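You operate a simulated robot arm through the tools that you are given. There is no shell and no other tool.

The job below is to be done with a simulated robot arm. You get a single attempt, and the scene is never put back.

JOB
Change the press over to the size 44 nest.
Fine: the old nest goes into slot 40; lock the latch and push the sliding plate in.

Only the result counts: the job must be done as asked and must still hold three seconds after the hand-in. Knocking over, shifting, dropping, spilling or breaking anything else fails it.

ROBOT AND FRAMES
A 7-joint arm with a two-finger parallel gripper, fixed in place. Base frame: the origin is at the foot of the arm, x ahead of it, y to its left, z up. Readings come in m, degrees, newtons and seconds.
Its first joint turns from -166.0 to 166.0 degrees. Payload 3.43 kg.
The tool frame sits at the grasp point between the pads (the TCP): z along the fingers, y along the line on which they close. The tips reach 0.03 m beyond it. The gripper opens to 0.094 m. The fingers are 0.028 m wide and 0.01 m thick; the gripper's body (0.05 by 0.096 m) begins 0.055 m behind the TCP.
Orientation is that of the tool frame in the base frame, as a unit quaternion [w, x, y, z]. With the fingers straight down and closing along the base's y, the tool's x points along the base's -x, its y along +y and its z along -z.

CONTROLS
- The arm moves only by the tool move_arm. Its argument "steps" is a list of rows, each an object of numbers (a shift or turn left out is 0, a gripper value left out holds the last): "hand": the closure, from 0 (fully open) to 1 (shut); "dx", "dy", "dz": the shift along the tool's x, y, z in m; "ax", "ay", "az": the turn, a rotation vector about the tool's x, y, z in rad. In form: [{"hand": .., "dx": .., "dy": .., "dz": .., "ax": .., "ay": .., "az": ..}, ...]. A call has 1 to 20 rows; each row shifts and turns the commanded pose from where the row before left it, along the tool's axes as they then stand. Each row takes 0.2 s and may step no farther than 0.05 m and 8.6 degrees from the row before; otherwise, or with a gripper value out of range, the whole call is refused. A pose out of reach is approached as far as the arm can. The call stops where the force on the tool passes 70 N (or 10 N more than at its start, if that is more) or the arm is blocked; 0.2 s more then pass. The fingers move at their own pace (about 0.045 m/s each) and stop on an object; they squeeze with about 36 N. The grip force told is the motor's: it shows also when the fingers shut on nothing. Time passes only in rows, and 0.2 s behind the last, so rows that do not move let the fingers close. It gives the time, the measured TCP pose, the force on the tool (base axes), the opening and the grip force at its end, in the units of the frame above (readings bear some noise), with the torque about the TCP (base axes, N m) and any sound that the robot's microphone picked up, and new pictures: "pictures" is both (left out), scene, wrist or none.
- Cameras (640 x 400 px; columns grow to the right, rows downward): "scene" is fixed at [0.0475, -0.6485, 1.6099]; the picture's right is [0.25, -0.97, 0.00], its down [-0.70, -0.18, -0.69] and it looks along [0.67, 0.17, -0.72] (base axes); focal length 356 px, centre (320, 200). "wrist" rides on the gripper at [0.076, 0.014, -0.102] in the tool frame; the picture's right is [-0.18, 0.98, 0.00], its down [-0.75, -0.14, -0.64] and it looks along [-0.63, -0.12, 0.77] (tool axes); focal length 243 px, centre (320, 200). There is no depth. A picture from a camera that has moved, and an enlarged one, comes with that camera's place and axes in the base frame and with its lens.
- slide_trunk(by): slides the trunk up (or, below 0, down) by that many m; the arm rides with it, the base frame stays. It gives what a move gives, with no picture.
- close_up(camera, box): a new picture of the part [left, top, right, bottom] of that camera's present view, enlarged. No time passes.
- hand_in(): hands the job in; it is judged then, once.

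Places have to be worked out from the pictures, the camera data and where the tool is seen. Open the gripper and draw the arm clear of the work before you hand the job in, unless the task says otherwise.

The tools are called after "Call:" as a command line: name --argument value ..., lists and objects as JSON in quotes. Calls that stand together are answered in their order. move_arm: Moves the arm, as the interface text tells. Its arguments: {"type":"object","properties":{"steps":{"type":"array"},"pictures":{"type":"string","enum":["both","scene","wrist","none"]}},"required":["steps"]} The other tools are called the same way: slide_trunk (by) slides the trunk up or down; close_up (camera, box) takes an enlarged picture of a part of a camera's view; hand_in () hands the job in.

At the start:

```text
t: 0.0
tool_pos: [0.2909, -0.4098, 1.2141]
ee_rot: [0.0, 0.0, 1.0, -0.001]
wrist_force: [-0.2, 0.6, -1.2]
wrist_torque: [0.0, 0.02, 0.0]
grip_width: 0.0941
gripper_force: 0.1
trunk travel left (down, up): [-0.3, 0.19]
```

scene: 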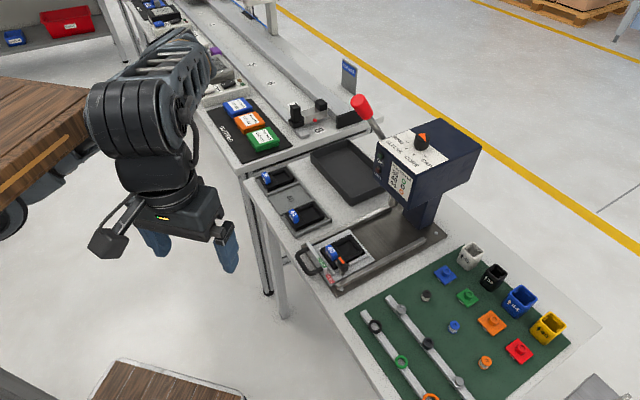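
wrist: 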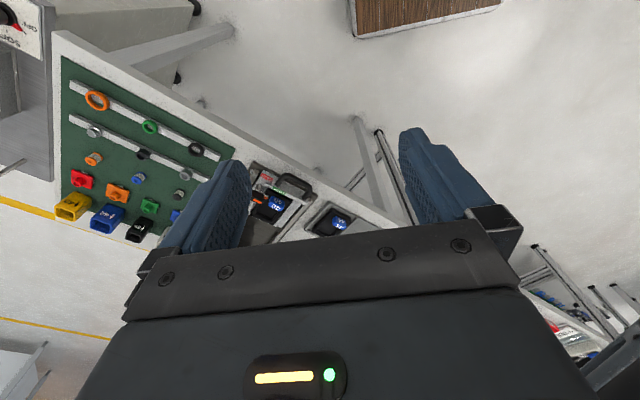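

The scene shows a press with a sliding plate carrying a nest, a rack with slots to its left, and other tools. I'll take enlarged views of the press area first.

Call:
close_up --camera "scene" --box '[230, 150, 390, 250]'

Call:
close_up --camera "scene" --box '[280, 210, 400, 300]'

Call:
close_up --camera "scene" --box '[340, 80, 500, 240]'

Call:
close_up --camera "scene" --box '[190, 60, 390, 190]'

Call:
close_up --camera "wrist" --box '[230, 140, 370, 250]'

```text
4.00 times, centred on (310, 200) of scene
camera zoom: at [0.0475, -0.6485, 1.6099], right [0.25, -0.97, 0.0], down [-0.7, -0.18, -0.69], along [0.67, 0.17, -0.72], focal length 1426 px, centre (360, 200)
```

zoom: 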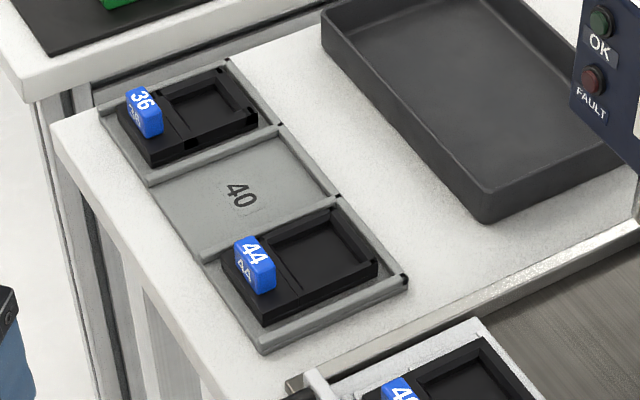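

```text
4.44 times, centred on (340, 255) of scene
camera zoom: at [0.0475, -0.6485, 1.6099], right [0.25, -0.97, 0.0], down [-0.7, -0.18, -0.69], along [0.67, 0.17, -0.72], focal length 1584 px, centre (231, -44)
```

zoom: 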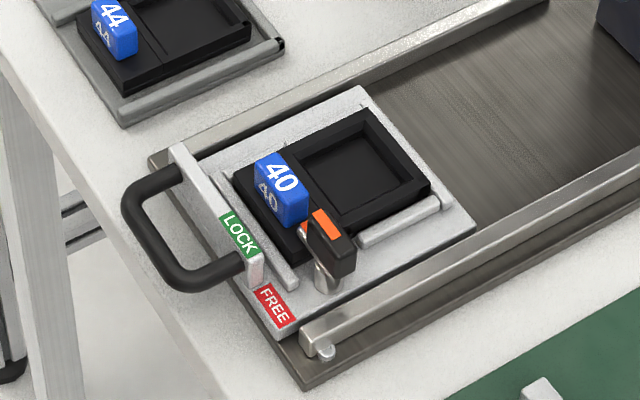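

```text
2.50 times, centred on (420, 160) of scene
camera zoom: at [0.0475, -0.6485, 1.6099], right [0.25, -0.97, 0.0], down [-0.7, -0.18, -0.69], along [0.67, 0.17, -0.72], focal length 891 px, centre (70, 300)
```

zoom: 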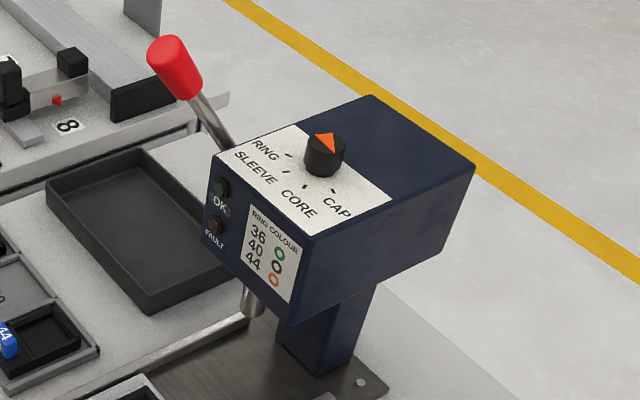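

```text
3.08 times, centred on (290, 125) of scene
camera zoom: at [0.0475, -0.6485, 1.6099], right [0.25, -0.97, 0.0], down [-0.7, -0.18, -0.69], along [0.67, 0.17, -0.72], focal length 1097 px, centre (412, 431)
```

zoom: 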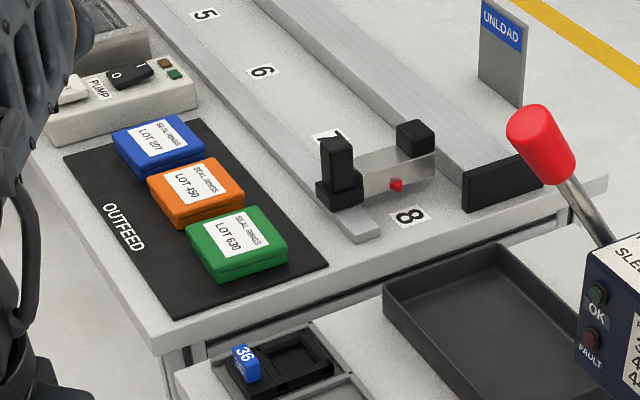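

```text
3.64 times, centred on (300, 195) of wrist
camera zoom: at [0.2148, -0.3966, 1.3159], right [0.18, 0.98, 0.0], down [0.75, -0.14, 0.64], along [0.63, -0.12, -0.77], focal length 882 px, centre (393, 218)
```

zoom: 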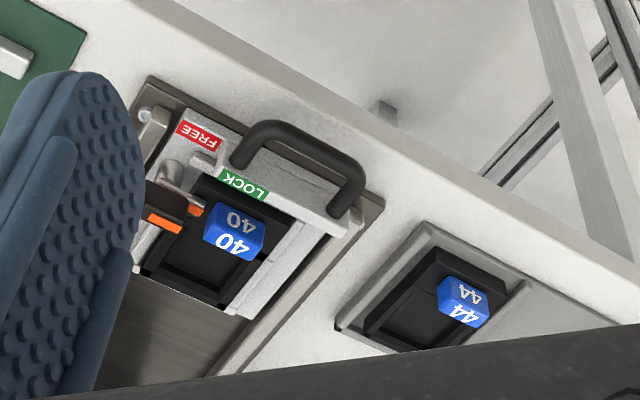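

The tool is high and clear. By triangulating from both cameras I put the 40 tag near (0.537, -0.553, 0.91) and the 44 tag near (0.634, -0.429, 0.90). The fixtures are yawed about 45°. I'll turn the tool 45° and move over the plate at a safe height for a closer look.

Call:
move_arm --steps '[{"hand": 0, "az": 0.1309}, {"az": 0.1309}, {"az": 0.1309}, {"az": 0.1309}, {"az": 0.1309}, {"az": 0.1309}, {"dx": -0.038, "dy": 0.0128, "dz": 0.01}, {"dx": -0.038, "dy": 0.0128, "dz": 0.01}, {"dx": -0.038, "dy": 0.0128, "dz": 0.01}, {"dx": -0.038, "dy": 0.0128, "dz": 0.01}, {"dx": -0.038, "dy": 0.0128, "dz": 0.01}]' --pictures "both"

```text
t: 2.4
tool_pos: [0.471, -0.4984, 1.1628]
ee_rot: [0.0, 0.384, 0.924, 0.0]
wrist_force: [-0.7, 1.3, 0.6]
wrist_torque: [-0.01, -0.04, 0.01]
grip_width: 0.0943
gripper_force: 0.1
trunk travel left (down, up): [-0.3, 0.19]
camera wrist: at [0.4267, -0.436, 1.2655], right [0.83, 0.56, 0.0], down [0.43, -0.63, 0.64], along [0.36, -0.53, -0.77], focal length 243 px, centre (320, 200)
```

scene: 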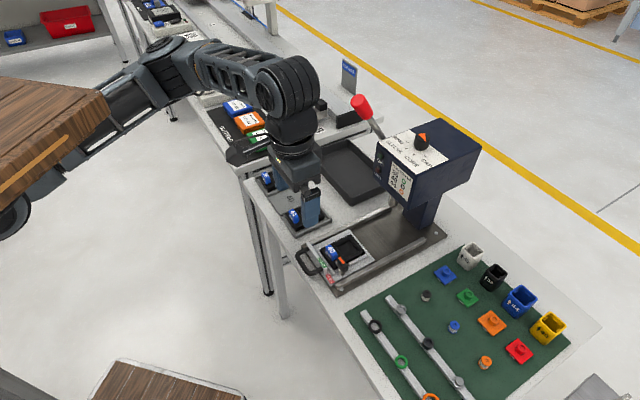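
wrist: 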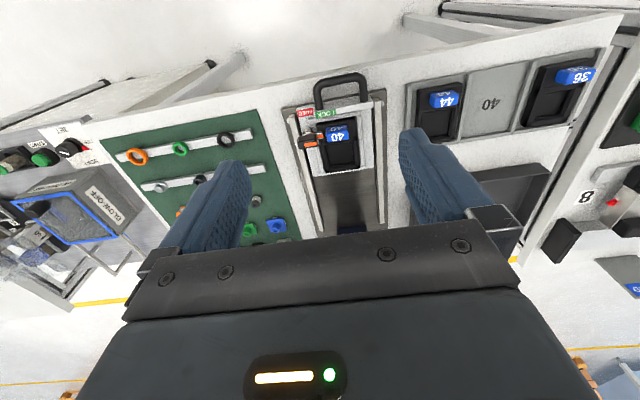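

The wrist camera now looks straight at the plate. I'll enlarge it to see the latch and tags.

Call:
close_up --camera "wrist" --box '[280, 60, 400, 180]'

Call:
close_up --camera "wrist" --box '[400, 40, 620, 170]'

Call:
close_up --camera "scene" --box '[290, 225, 370, 295]'

```text
3.33 times, centred on (340, 120) of wrist
camera zoom: at [0.4267, -0.436, 1.2655], right [0.83, 0.56, 0.0], down [0.43, -0.63, 0.64], along [0.36, -0.53, -0.77], focal length 809 px, centre (253, 467)
```

zoom: 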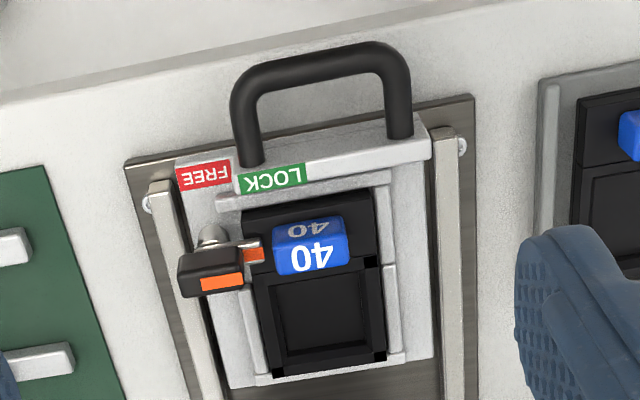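

```text
2.91 times, centred on (510, 105) of wrist
camera zoom: at [0.4267, -0.436, 1.2655], right [0.83, 0.56, 0.0], down [0.43, -0.63, 0.64], along [0.36, -0.53, -0.77], focal length 706 px, centre (-233, 476)
```

zoom: 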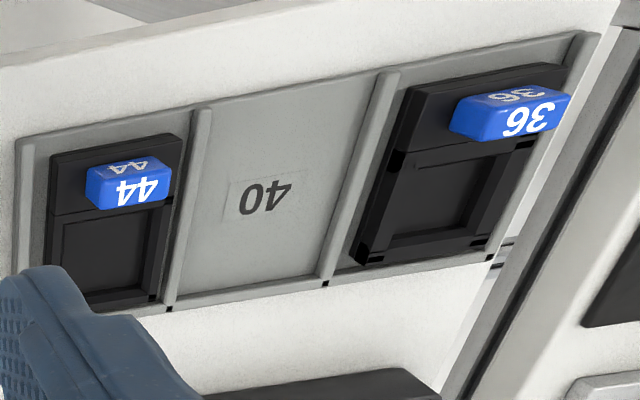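

```text
5.71 times, centred on (330, 260) of scene
camera zoom: at [0.0475, -0.6485, 1.6099], right [0.25, -0.97, 0.0], down [-0.7, -0.18, -0.69], along [0.67, 0.17, -0.72], focal length 2037 px, centre (263, -143)
```

zoom: 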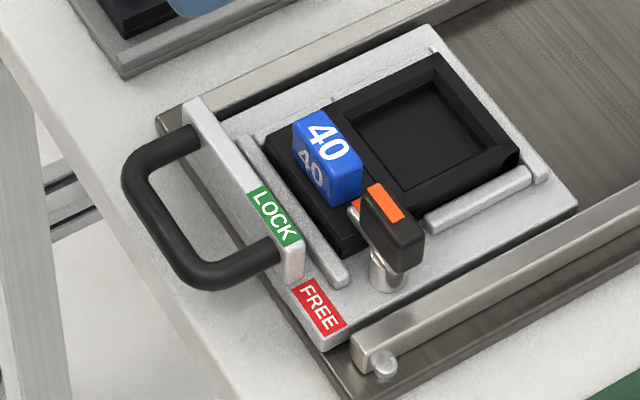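

The latch is a knob on a post beside the nest, at about (0.51, -0.58, 0.93), and its tongue reaches over the nest. I'll lower the tool above it, staying well clear, to get a close view.

Call:
move_arm --steps '[{"dx": -0.02, "dy": -0.0078, "dz": 0.031}, {"dx": -0.02, "dy": -0.0078, "dz": 0.031}, {"dx": -0.02, "dy": -0.0078, "dz": 0.031}, {"dx": -0.02, "dy": -0.0078, "dz": 0.03}]' --pictures "both"

Call:
close_up --camera "wrist" --box '[240, 20, 420, 230]'

```text
t: 3.4
tool_pos: [0.5061, -0.5771, 1.0408]
ee_rot: [0.0, 0.383, 0.924, 0.001]
wrist_force: [-0.3, 0.9, 0.2]
wrist_torque: [0.01, -0.01, 0.0]
grip_width: 0.094
gripper_force: 0.0
trunk travel left (down, up): [-0.3, 0.19]
camera wrist: at [0.462, -0.5139, 1.1434], right [0.83, 0.56, 0.0], down [0.43, -0.63, 0.64], along [0.36, -0.53, -0.77], focal length 243 px, centre (320, 200)
```

scene: 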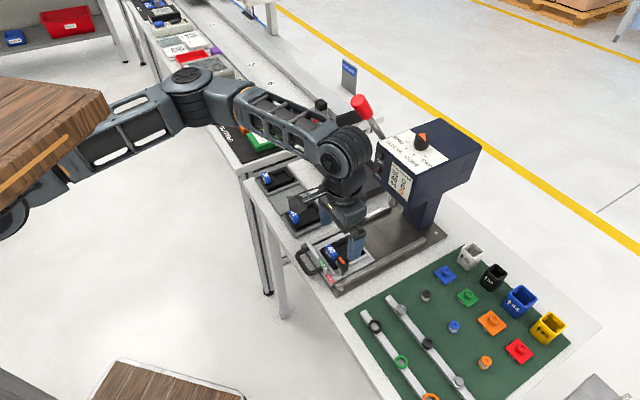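
wrist: 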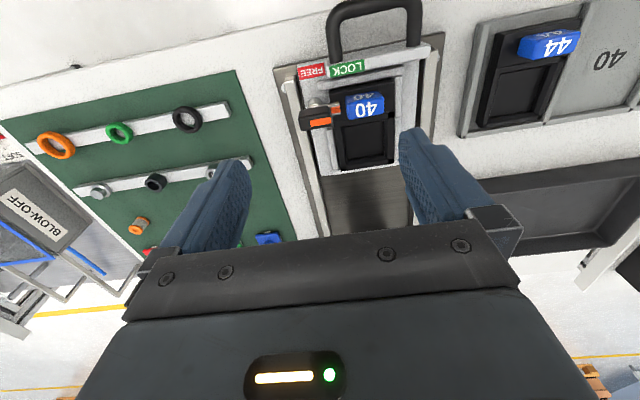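

```text
1.90 times, centred on (330, 125) of wrist
camera zoom: at [0.462, -0.5139, 1.1434], right [0.83, 0.56, 0.0], down [0.43, -0.63, 0.64], along [0.36, -0.53, -0.77], focal length 462 px, centre (301, 343)
```

zoom: 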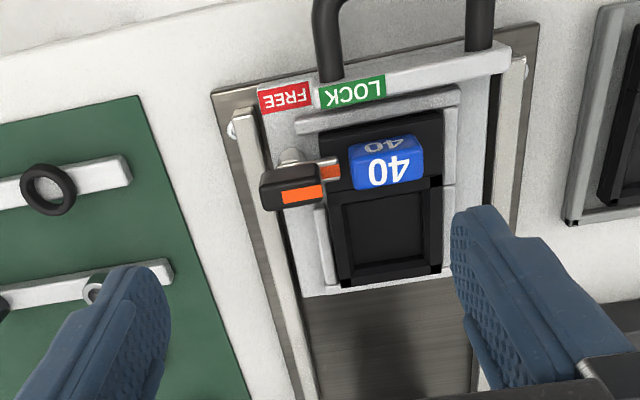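

Call:
close_up --camera "wrist" --box '[285, 50, 405, 125]'

Call:
close_up --camera "wrist" --box '[290, 80, 350, 140]'

Call:
close_up --camera "scene" --box '[310, 240, 370, 300]'

```text
5.33 times, centred on (345, 88) of wrist
camera zoom: at [0.462, -0.5139, 1.1434], right [0.83, 0.56, 0.0], down [0.43, -0.63, 0.64], along [0.36, -0.53, -0.77], focal length 1294 px, centre (187, 800)
```

zoom: 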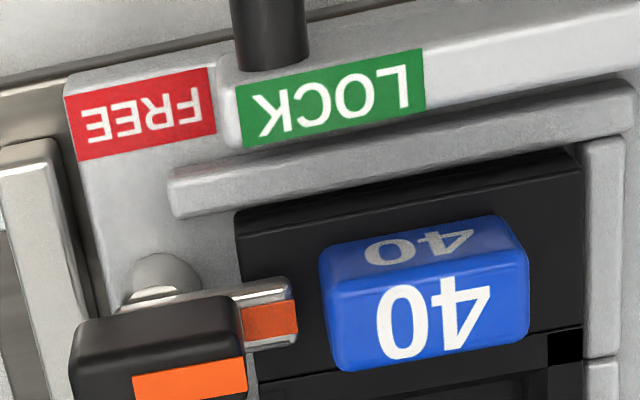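

```text
6.67 times, centred on (320, 110) of wrist
camera zoom: at [0.462, -0.5139, 1.1434], right [0.83, 0.56, 0.0], down [0.43, -0.63, 0.64], along [0.36, -0.53, -0.77], focal length 1618 px, centre (320, 800)
```

zoom: 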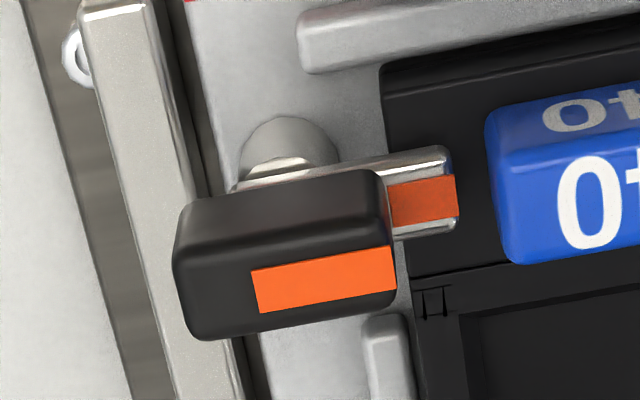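

```text
6.67 times, centred on (340, 270) of scene
camera zoom: at [0.0475, -0.6485, 1.6099], right [0.25, -0.97, 0.0], down [-0.7, -0.18, -0.69], along [0.67, 0.17, -0.72], focal length 2376 px, centre (187, -267)
```

zoom: 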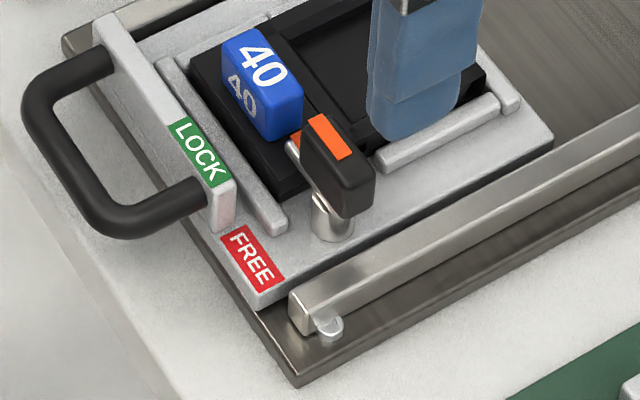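

The latch is a vertical post with a tongue (orange tip) pointing over the nest, topped by a black knob. FREE is marked on the handle side. I'll zoom further for the exact knob and tongue geometry.

Call:
close_up --camera "scene" --box '[322, 252, 354, 280]'

Call:
close_up --camera "wrist" --box '[296, 92, 336, 134]'

Call:
close_up --camera "scene" --box '[322, 238, 350, 262]'

Call:
close_up --camera "wrist" --box '[336, 70, 406, 180]'

```text
14.29 times, centred on (338, 266) of scene
camera zoom: at [0.0475, -0.6485, 1.6099], right [0.25, -0.97, 0.0], down [-0.7, -0.18, -0.69], along [0.67, 0.17, -0.72], focal length 5092 px, centre (63, -743)
```

zoom: 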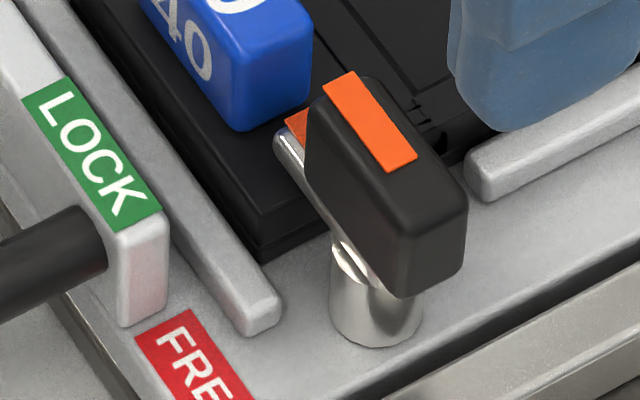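

```text
9.52 times, centred on (316, 113) of wrist
camera zoom: at [0.462, -0.5139, 1.1434], right [0.83, 0.56, 0.0], down [0.43, -0.63, 0.64], along [0.36, -0.53, -0.77], focal length 2311 px, centre (358, 1029)
```

zoom: 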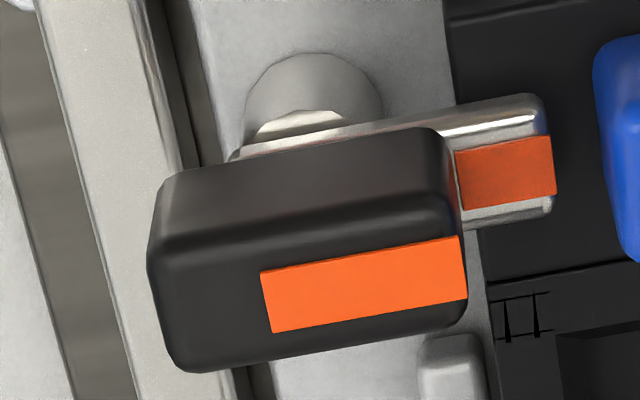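

```text
16.00 times, centred on (336, 250) of scene
camera zoom: at [0.0475, -0.6485, 1.6099], right [0.25, -0.97, 0.0], down [-0.7, -0.18, -0.69], along [0.67, 0.17, -0.72], focal length 5703 px, centre (64, -600)
```

zoom: 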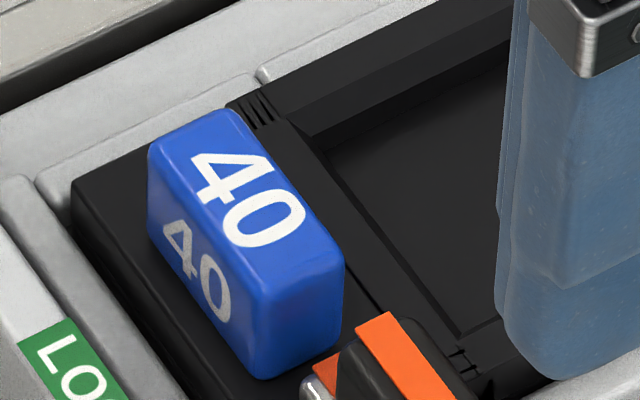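

```text
3.64 times, centred on (371, 125) of wrist
camera zoom: at [0.462, -0.5139, 1.1434], right [0.83, 0.56, 0.0], down [0.43, -0.63, 0.64], along [0.36, -0.53, -0.77], focal length 882 px, centre (134, 473)
```

zoom: 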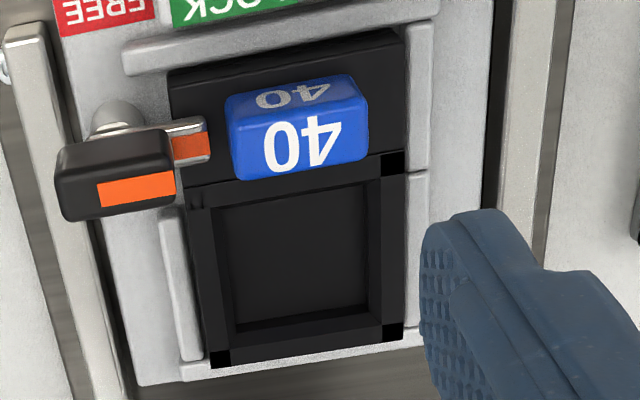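

The knob is about 29 × 13 mm and 17 mm tall. It sits centred on the post near (0.506, -0.586), with its top at z≈0.936. I'll turn the tool a further 90° so the fingers can close across the knob's narrow width, and partly close them.

Call:
move_arm --steps '[{"hand": 0.6, "az": 0.1309}, {"az": 0.1309}, {"az": 0.1309}, {"az": 0.1309}, {"az": 0.1309}, {"az": 0.1309}, {"az": 0.1309}, {"az": 0.1309}, {"az": 0.1309}, {"az": 0.1309}, {"az": 0.1309}, {"az": 0.1309}, {"dx": -0.0066, "dy": 0.0066}]' --pictures "both"

Call:
close_up --camera "wrist" --box '[250, 60, 410, 230]'

```text
t: 6.2
tool_pos: [0.5038, -0.5787, 1.04]
ee_rot: [0.0, 0.813, 0.582, 0.0]
wrist_force: [0.2, 0.3, 0.3]
wrist_torque: [-0.02, 0.02, 0.0]
grip_width: 0.0377
gripper_force: 0.0
out of reach, approached as far as the arm can: row 9, 10, 11, 12, 13
trunk travel left (down, up): [-0.3, 0.19]
camera wrist: at [0.5425, -0.5116, 1.1432], right [0.87, -0.49, 0.0], down [-0.38, -0.67, 0.64], along [-0.32, -0.56, -0.77], focal length 243 px, centre (320, 200)
```

scene: 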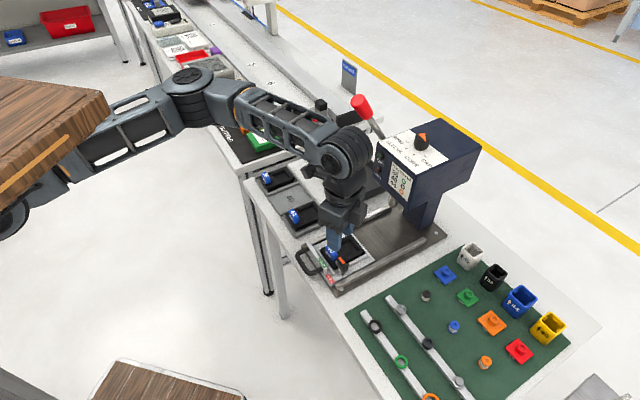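
wrist: 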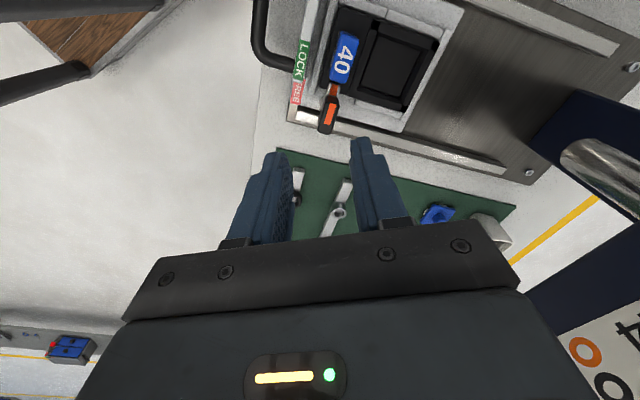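

```text
2.35 times, centred on (330, 145) of wrist
camera zoom: at [0.5425, -0.5116, 1.1432], right [0.87, -0.49, 0.0], down [-0.38, -0.67, 0.64], along [-0.32, -0.56, -0.77], focal length 571 px, centre (296, 329)
```

zoom: 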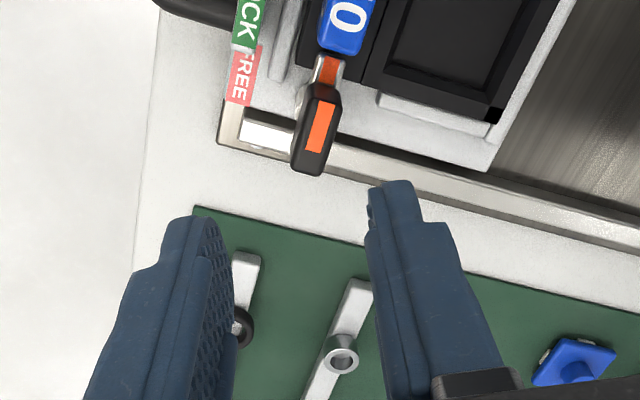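

The wrist ran into its turning limit at about 109° of yaw, so this side isn't reachable. I'll turn back towards the natural orientation and see how the commanded pose carries over.

Call:
move_arm --steps '[{"az": -0.1309}, {"az": -0.1309}, {"az": -0.1309}, {"az": -0.1309}, {"az": -0.1309}, {"az": -0.1309}, {"az": -0.1309}, {"az": -0.1309}]' --pictures "none"

```text
t: 8.0
tool_pos: [0.5041, -0.5789, 1.0415]
ee_rot: [0.001, 0.411, 0.911, 0.0]
wrist_force: [0.0, 0.2, -0.7]
wrist_torque: [-0.02, -0.01, 0.01]
grip_width: 0.0376
gripper_force: 0.0
trunk travel left (down, up): [-0.3, 0.19]
```

The commanded pose follows the reached pose, which is what I want. Now I'll turn the other way, so that the tool's y points along -v (the side towards the robot), and check that it's reachable.

Call:
move_arm --steps '[{"az": -0.1257}, {"az": -0.1257}, {"az": -0.1257}, {"az": -0.1257}, {"az": -0.1257}, {"az": -0.1257}, {"az": -0.1257}, {"az": -0.1257}, {"az": -0.1257}, {"az": -0.1257}, {"az": -0.1257}, {"az": -0.1257}, {"az": -0.1257}]' --pictures "both"

Call:
close_up --camera "wrist" --box '[250, 60, 410, 230]'

```text
t: 10.8
tool_pos: [0.5035, -0.5784, 1.0421]
ee_rot: [0.0, -0.382, 0.924, 0.0]
wrist_force: [0.1, 0.7, 0.1]
wrist_torque: [-0.01, 0.02, 0.0]
grip_width: 0.0376
gripper_force: 0.1
trunk travel left (down, up): [-0.3, 0.19]
camera wrist: at [0.4399, -0.623, 1.1441], right [-0.56, 0.83, 0.0], down [0.63, 0.43, 0.64], along [0.53, 0.36, -0.77], focal length 243 px, centre (320, 200)
```

scene: 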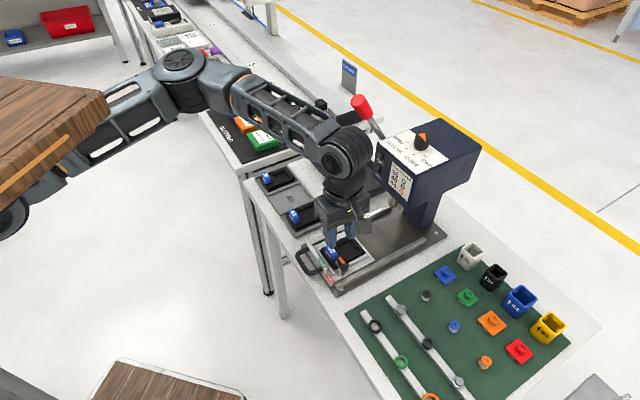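
wrist: 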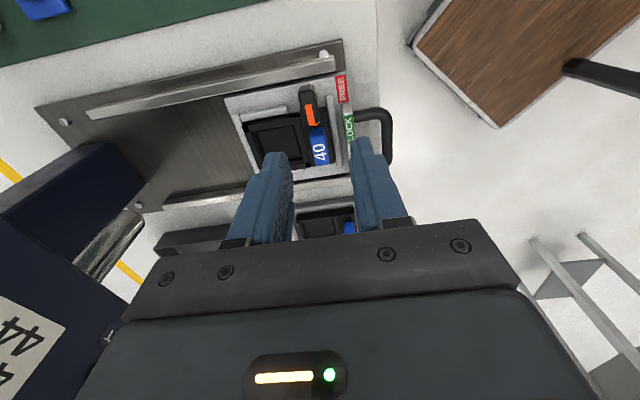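

```text
2.35 times, centred on (330, 145) of wrist
camera zoom: at [0.4399, -0.623, 1.1441], right [-0.56, 0.83, 0.0], down [0.63, 0.43, 0.64], along [0.53, 0.36, -0.77], focal length 571 px, centre (296, 329)
```

zoom: 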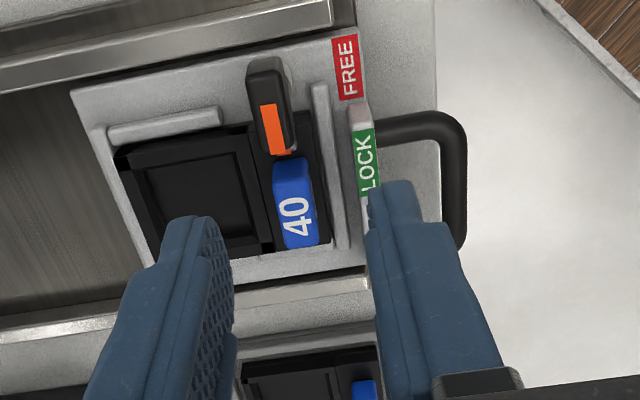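

This orientation is reachable. The plan is to grip the knob by its long ends at yaw +45°, then turn it to -45°; both poses are reachable. First I'll take zoomed views from this angle to pin down heights.

Call:
close_up --camera "wrist" --box '[290, 76, 360, 136]'

Call:
close_up --camera "wrist" --box '[290, 120, 350, 180]'

Call:
close_up --camera "wrist" --box '[0, 140, 240, 400]'

```text
6.67 times, centred on (325, 106) of wrist
camera zoom: at [0.4399, -0.623, 1.1441], right [-0.56, 0.83, 0.0], down [0.63, 0.43, 0.64], along [0.53, 0.36, -0.77], focal length 1618 px, centre (287, 827)
```

zoom: 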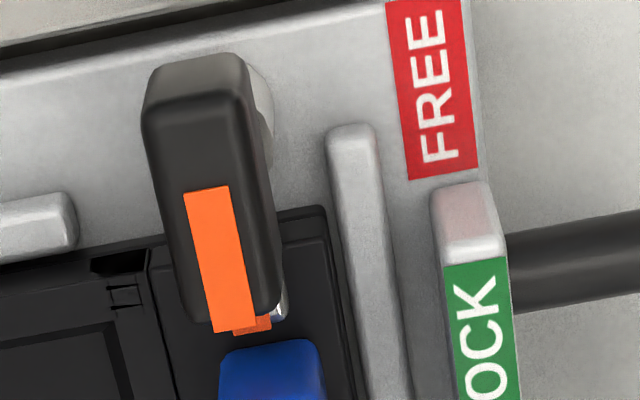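

```text
6.67 times, centred on (320, 150) of wrist
camera zoom: at [0.4399, -0.623, 1.1441], right [-0.56, 0.83, 0.0], down [0.63, 0.43, 0.64], along [0.53, 0.36, -0.77], focal length 1618 px, centre (320, 533)
```

zoom: 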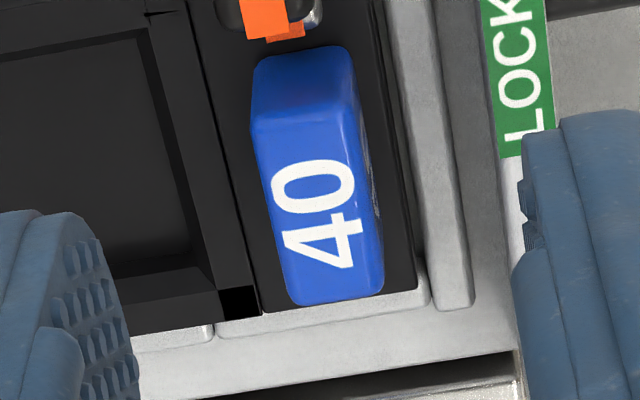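

```text
1.54 times, centred on (120, 270) of wrist
camera zoom: at [0.4399, -0.623, 1.1441], right [-0.56, 0.83, 0.0], down [0.63, 0.43, 0.64], along [0.53, 0.36, -0.77], focal length 373 px, centre (628, 92)
```

zoom: 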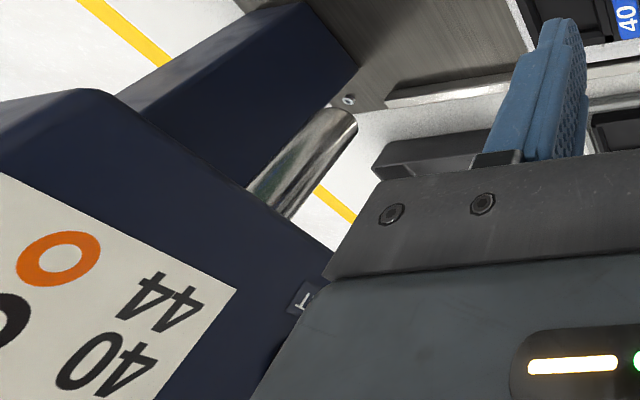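

By triangulation the knob centre is about (0.5075, -0.589), its top at z≈0.930, the tag top at 0.9245 and the plate surface at 0.885. I'll turn back to +45°, centre over the knob, and stop with the fingertips just above it to check alignment.

Call:
move_arm --steps '[{"hand": 0.64, "az": 0.1309}, {"az": 0.1309}, {"az": 0.1309}, {"az": 0.1309}, {"az": 0.1309}, {"az": 0.1309}, {"az": 0.1309}, {"az": 0.1309}, {"az": 0.1309}, {"az": 0.1309}, {"az": 0.1309}, {"az": 0.1309}, {"dx": -0.0103, "dy": -0.0047}, {"dz": 0.03}, {"dz": 0.03}, {"dz": 0.01}]' --pictures "both"

Call:
close_up --camera "wrist" --box '[270, 100, 370, 200]'

Call:
close_up --camera "scene" --box '[318, 240, 358, 280]'

```text
t: 14.2
tool_pos: [0.5089, -0.5879, 0.9697]
ee_rot: [0.0, 0.384, 0.923, 0.0]
wrist_force: [-0.5, -0.4, 0.4]
wrist_torque: [0.0, -0.01, -0.01]
grip_width: 0.0339
gripper_force: 0.1
trunk travel left (down, up): [-0.3, 0.19]
camera wrist: at [0.4653, -0.5255, 1.0719], right [0.83, 0.56, 0.0], down [0.43, -0.63, 0.64], along [0.36, -0.53, -0.77], focal length 243 px, centre (320, 200)
```

scene: 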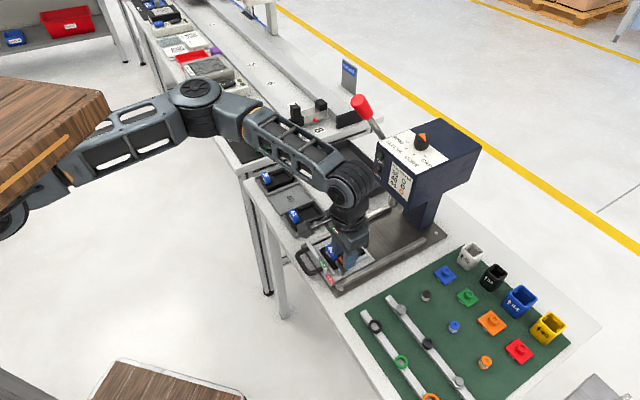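
wrist: 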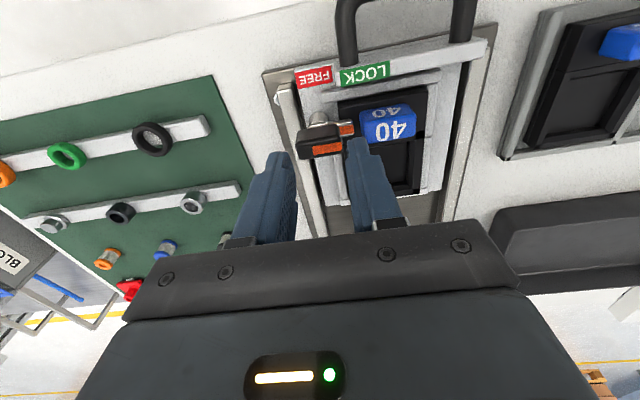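

```text
4.00 times, centred on (320, 150) of wrist
camera zoom: at [0.4653, -0.5255, 1.0719], right [0.83, 0.56, 0.0], down [0.43, -0.63, 0.64], along [0.36, -0.53, -0.77], focal length 970 px, centre (320, 400)
```

zoom: 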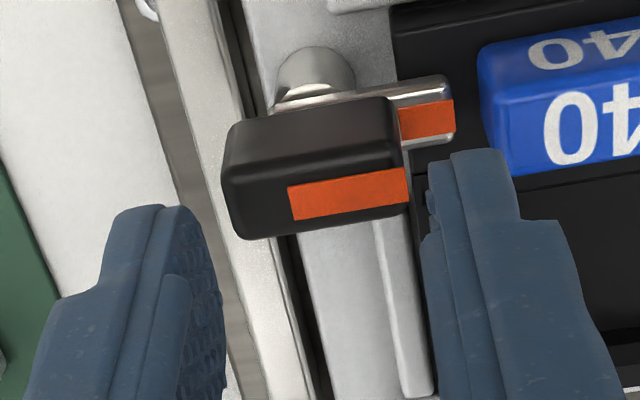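

```text
10.00 times, centred on (338, 260) of scene
camera zoom: at [0.0475, -0.6485, 1.6099], right [0.25, -0.97, 0.0], down [-0.7, -0.18, -0.69], along [0.67, 0.17, -0.72], focal length 3564 px, centre (140, -400)
```

zoom: 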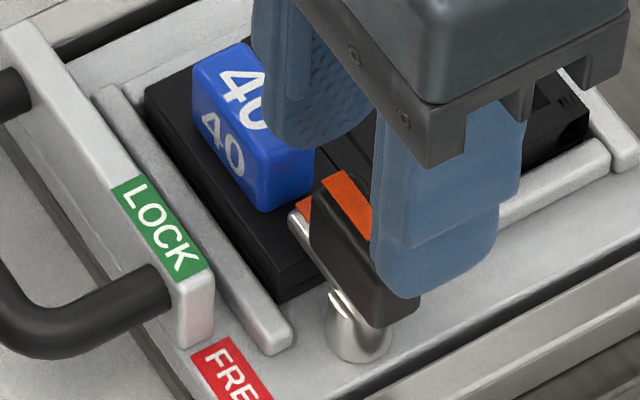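

The knob sits nearly between the tips, about 1 mm and 2 mm off. I'll correct that, lower the tips to z≈0.919 (above the tongue), and close gently on the knob ends.

Call:
move_arm --steps '[{"dx": 0.002, "dy": -0.0012}, {"dz": 0.007}, {"dz": 0.007}, {"dz": 0.0065}]' --pictures "both"

Call:
close_up --camera "wrist" --box '[270, 100, 370, 200]'

Call:
close_up --camera "scene" --box '[318, 240, 358, 280]'

```text
t: 15.2
tool_pos: [0.5049, -0.589, 0.9508]
ee_rot: [0.0, 0.384, 0.923, -0.001]
wrist_force: [-0.8, 0.2, -0.5]
wrist_torque: [0.02, 0.02, 0.03]
grip_width: 0.0338
gripper_force: 0.1
trunk travel left (down, up): [-0.3, 0.19]
camera wrist: at [0.4618, -0.5251, 1.0538], right [0.83, 0.56, 0.0], down [0.43, -0.63, 0.64], along [0.36, -0.53, -0.77], focal length 243 px, centre (320, 200)
```

scene: 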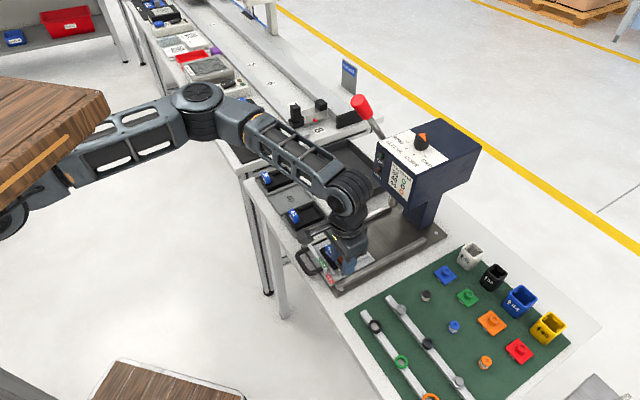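
wrist: 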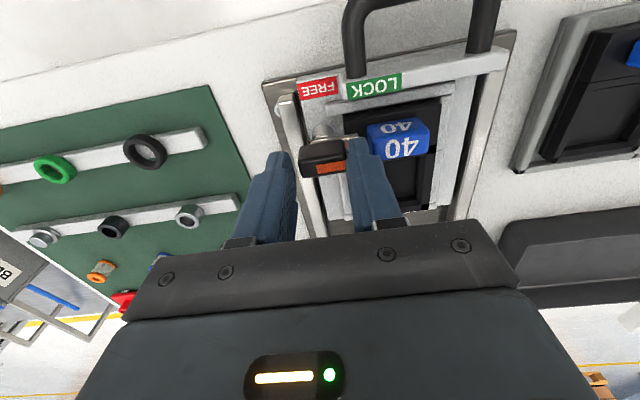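

```text
4.00 times, centred on (320, 150) of wrist
camera zoom: at [0.4618, -0.5251, 1.0538], right [0.83, 0.56, 0.0], down [0.43, -0.63, 0.64], along [0.36, -0.53, -0.77], focal length 970 px, centre (320, 400)
```

zoom: 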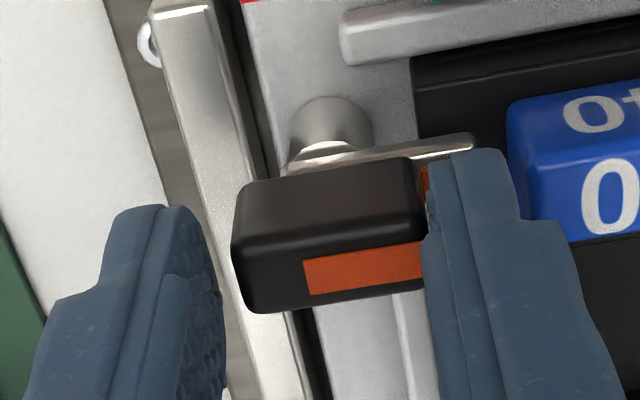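

```text
10.00 times, centred on (338, 260) of scene
camera zoom: at [0.0475, -0.6485, 1.6099], right [0.25, -0.97, 0.0], down [-0.7, -0.18, -0.69], along [0.67, 0.17, -0.72], focal length 3564 px, centre (140, -400)
```

zoom: 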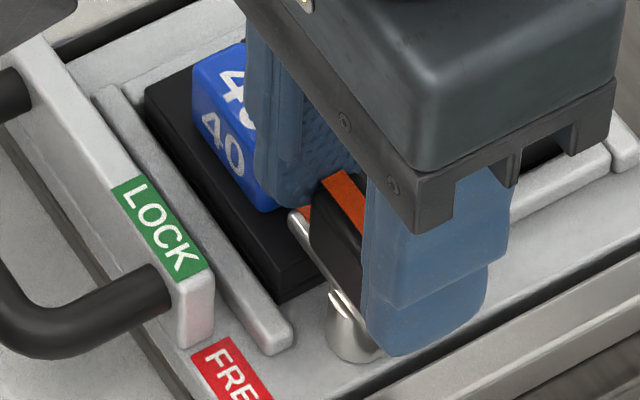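

The knob reads about 1 mm towards +u and about 1 mm towards -v of the finger centre. I'll nudge by that and close on the knob.

Call:
move_arm --steps '[{"dx": 0.0012, "dy": 0.001}, {"hand": 0.68}, {"hand": 0.72}, {"hand": 0.78}, {"hand": 0.85}, {"hand": 0.85}]' --pictures "both"

Call:
close_up --camera "wrist" --box '[270, 100, 370, 200]'

```text
t: 16.6
tool_pos: [0.5049, -0.5867, 0.9507]
ee_rot: [0.0, 0.383, 0.924, 0.0]
wrist_force: [7.6, 8.1, 1.0]
wrist_torque: [0.43, -0.19, 0.1]
grip_width: 0.0297
gripper_force: 45.1
trunk travel left (down, up): [-0.3, 0.19]
camera wrist: at [0.4621, -0.5234, 1.0538], right [0.83, 0.56, 0.0], down [0.43, -0.63, 0.64], along [0.36, -0.53, -0.77], focal length 243 px, centre (320, 200)
```

scene: 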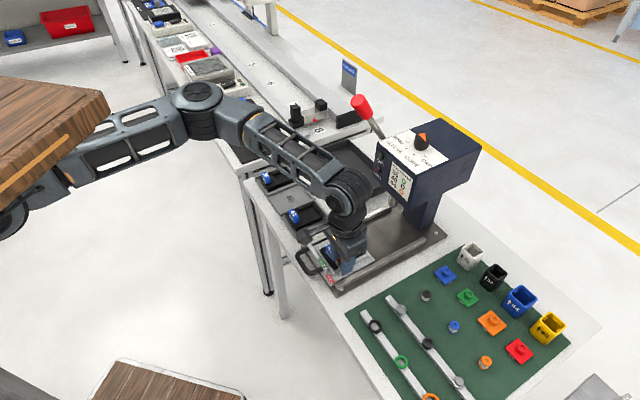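
wrist: 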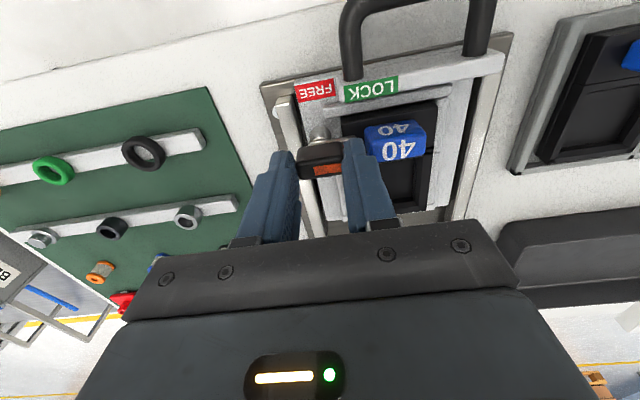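

```text
4.00 times, centred on (320, 150) of wrist
camera zoom: at [0.4621, -0.5234, 1.0538], right [0.83, 0.56, 0.0], down [0.43, -0.63, 0.64], along [0.36, -0.53, -0.77], focal length 970 px, centre (320, 400)
```

zoom: 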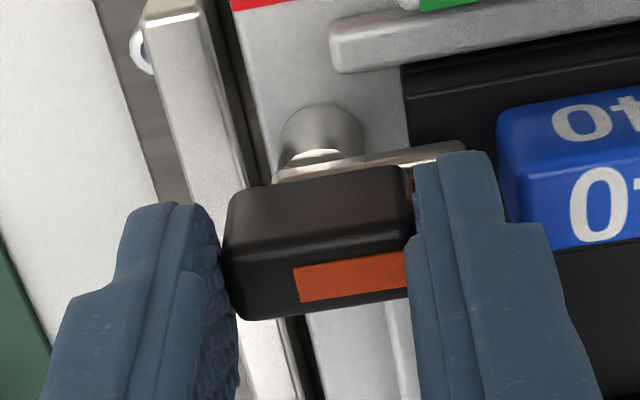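

I have the knob gripped (29.7 mm) with about 11 N of side load towards +u. I'll relieve that slightly and start turning the knob towards FREE (counter-clockwise from above), checking forces.

Call:
move_arm --steps '[{"dy": 0.0008}, {"az": -0.07}, {"az": -0.1}, {"az": -0.1}]' --pictures "wrist"

Call:
close_up --camera "wrist" --box '[270, 100, 370, 200]'

```text
t: 17.6
tool_pos: [0.5057, -0.5863, 0.9509]
ee_rot: [-0.001, 0.257, 0.967, -0.001]
wrist_force: [2.0, -2.8, -3.0]
wrist_torque: [-0.25, -0.19, -0.04]
grip_width: 0.0297
gripper_force: 44.9
trunk travel left (down, up): [-0.3, 0.19]
camera wrist: at [0.4463, -0.5374, 1.0538], right [0.65, 0.76, 0.0], down [0.58, -0.5, 0.64], along [0.49, -0.42, -0.77], focal length 243 px, centre (320, 200)
```

wrist: 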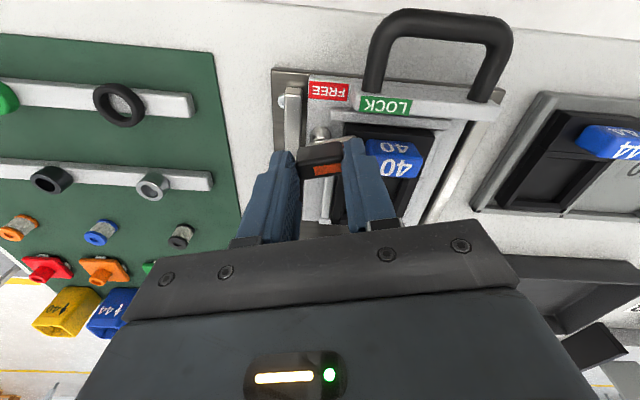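

```text
4.00 times, centred on (320, 150) of wrist
camera zoom: at [0.4463, -0.5374, 1.0538], right [0.65, 0.76, 0.0], down [0.58, -0.5, 0.64], along [0.49, -0.42, -0.77], focal length 970 px, centre (320, 400)
```

zoom: 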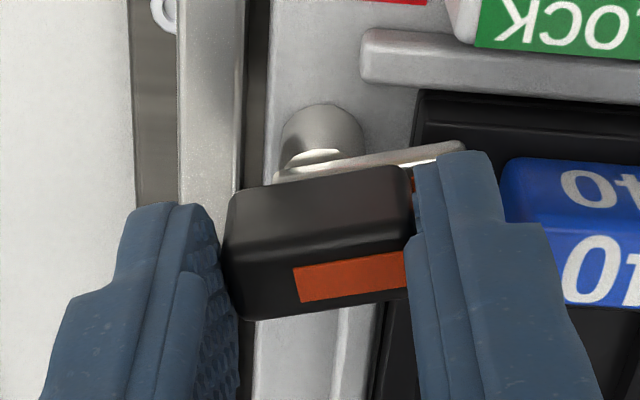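

The knob and tongue turn with the gripper and torque stays low. I'll carry on through the rest of the 90°.

Call:
move_arm --steps '[{"az": -0.13}, {"az": -0.13}, {"az": -0.13}, {"az": -0.13}, {"az": -0.13}]' --pictures "none"

Call:
move_arm --steps '[{"az": -0.13}, {"az": -0.13}, {"az": -0.13}, {"az": -0.1}]' --pictures "both"

Call:
close_up --camera "wrist" --box '[260, 60, 420, 200]'

Call:
close_up --camera "scene" --box '[308, 235, 368, 295]'

```text
t: 18.8
tool_pos: [0.5047, -0.5875, 0.9517]
ee_rot: [-0.001, -0.067, 0.998, -0.001]
wrist_force: [-3.2, -22.5, 4.3]
wrist_torque: [-0.31, -0.46, -0.06]
grip_width: 0.0302
gripper_force: 45.8
trunk travel left (down, up): [-0.3, 0.19]
```

```text
t: 19.8
tool_pos: [0.5061, -0.5885, 0.9508]
ee_rot: [-0.002, -0.307, 0.952, -0.003]
wrist_force: [-5.6, -42.4, 9.8]
wrist_torque: [-0.76, -0.36, -0.08]
grip_width: 0.0297
gripper_force: 45.1
trunk travel left (down, up): [-0.3, 0.19]
camera wrist: at [0.4355, -0.622, 1.0541], right [-0.42, 0.91, 0.0], down [0.7, 0.33, 0.64], along [0.58, 0.27, -0.77], focal length 243 px, centre (320, 200)
```

scene: 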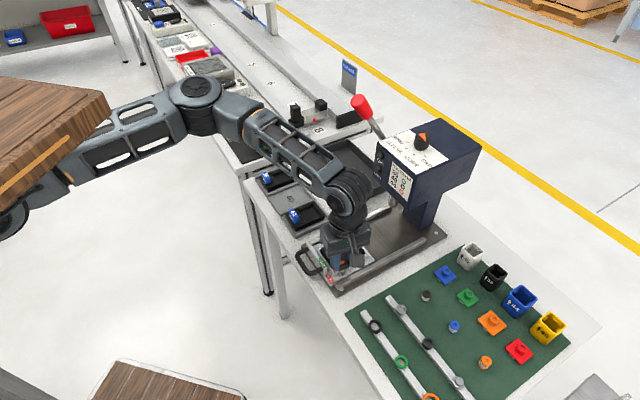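
wrist: 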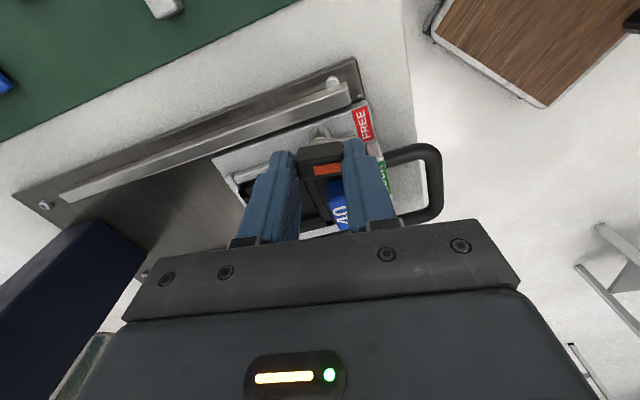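

```text
2.86 times, centred on (340, 130) of wrist
camera zoom: at [0.4355, -0.622, 1.0541], right [-0.42, 0.91, 0.0], down [0.7, 0.33, 0.64], along [0.58, 0.27, -0.77], focal length 693 px, centre (263, 400)
```

zoom: 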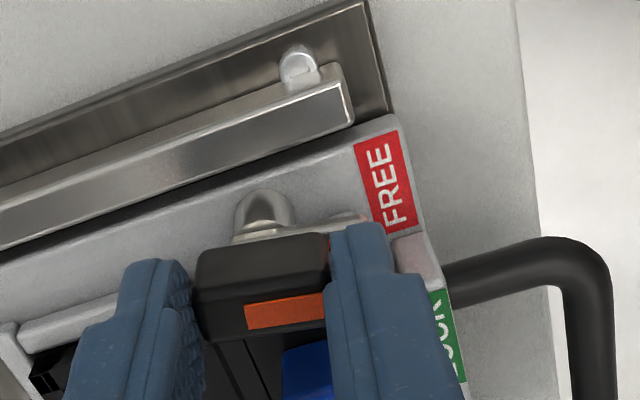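

```text
6.67 times, centred on (338, 265) of scene
camera zoom: at [0.0475, -0.6485, 1.6099], right [0.25, -0.97, 0.0], down [-0.7, -0.18, -0.69], along [0.67, 0.17, -0.72], focal length 2376 px, centre (200, -233)
```

zoom: 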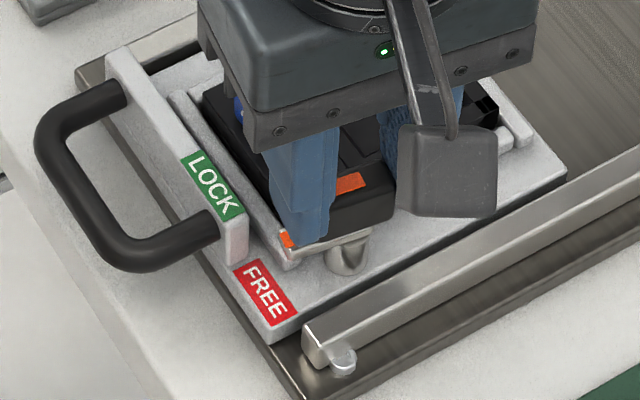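

The tool has turned 81° and the tongue now points at FREE. A side load of about 42 N along -y shows my turning centre is slightly off the pivot, so I'll shift a little in that direction to relieve it.

Call:
move_arm --steps '[{"dx": 0.0012, "dy": -0.0014}, {}]' --pictures "none"

```text
t: 20.4
tool_pos: [0.5048, -0.5878, 0.9508]
ee_rot: [-0.002, -0.306, 0.952, -0.002]
wrist_force: [-0.7, -32.2, 11.1]
wrist_torque: [-1.43, 0.86, -0.04]
grip_width: 0.03
gripper_force: 45.3
trunk travel left (down, up): [-0.3, 0.19]
```

The side load is falling (32 N). I'll relieve it a bit more along -y.

Call:
move_arm --steps '[{"dx": 0.0012, "dy": -0.0014}, {}]' --pictures "none"

```text
t: 21.0
tool_pos: [0.5057, -0.589, 0.9511]
ee_rot: [0.0, -0.306, 0.952, 0.0]
wrist_force: [2.3, -16.0, 10.1]
wrist_torque: [-1.14, 0.94, -0.01]
grip_width: 0.0296
gripper_force: 45.6
trunk travel left (down, up): [-0.3, 0.19]
```

The load is now low at 16 N. I'll finish the last ~9° of rotation.

Call:
move_arm --steps '[{"dx": 0.0005, "dy": -0.0008, "az": -0.08}, {"az": -0.08}]' --pictures "both"

Call:
close_up --camera "scene" --box '[308, 235, 368, 295]'

Call:
close_up --camera "wrist" --box '[260, 60, 420, 200]'

```text
t: 21.6
tool_pos: [0.5049, -0.5892, 0.9507]
ee_rot: [0.001, -0.382, 0.924, 0.003]
wrist_force: [3.6, 5.3, 11.9]
wrist_torque: [-0.18, 0.63, -0.01]
grip_width: 0.03
gripper_force: 45.3
trunk travel left (down, up): [-0.3, 0.19]
camera wrist: at [0.4419, -0.6344, 1.0534], right [-0.56, 0.83, 0.0], down [0.63, 0.43, 0.64], along [0.53, 0.36, -0.77], focal length 243 px, centre (320, 200)
```

scene: 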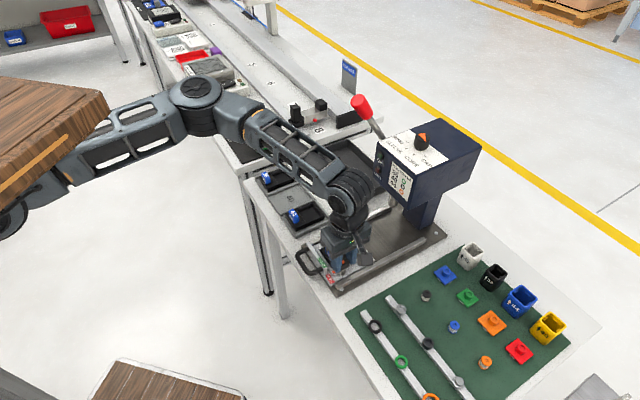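
wrist: 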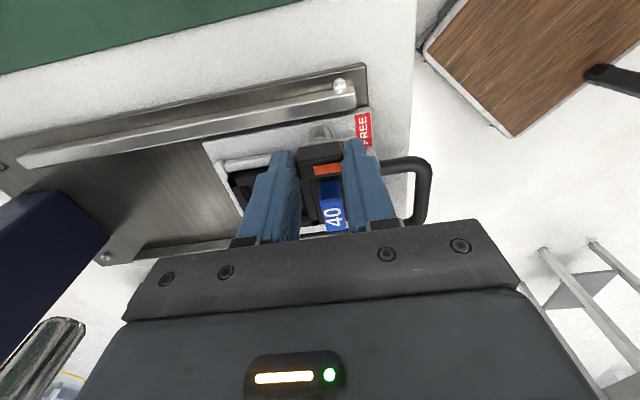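

```text
6.67 times, centred on (338, 265) of scene
camera zoom: at [0.0475, -0.6485, 1.6099], right [0.25, -0.97, 0.0], down [-0.7, -0.18, -0.69], along [0.67, 0.17, -0.72], focal length 2376 px, centre (200, -233)
```

zoom: 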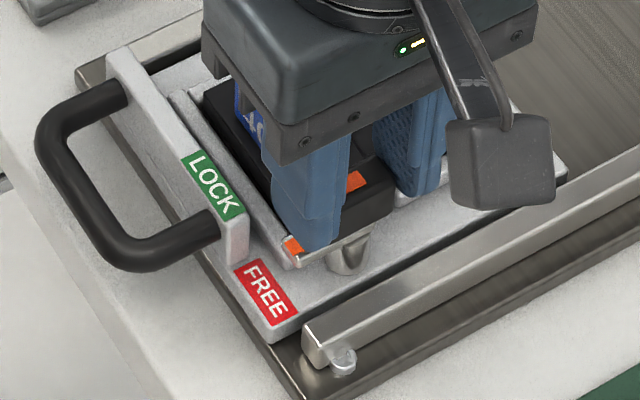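

```text
2.86 times, centred on (340, 130) of wrist
camera zoom: at [0.4419, -0.6344, 1.0534], right [-0.56, 0.83, 0.0], down [0.63, 0.43, 0.64], along [0.53, 0.36, -0.77], focal length 693 px, centre (263, 400)
```

zoom: 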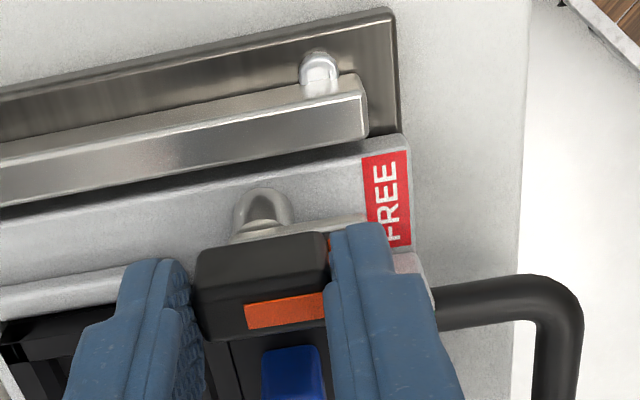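

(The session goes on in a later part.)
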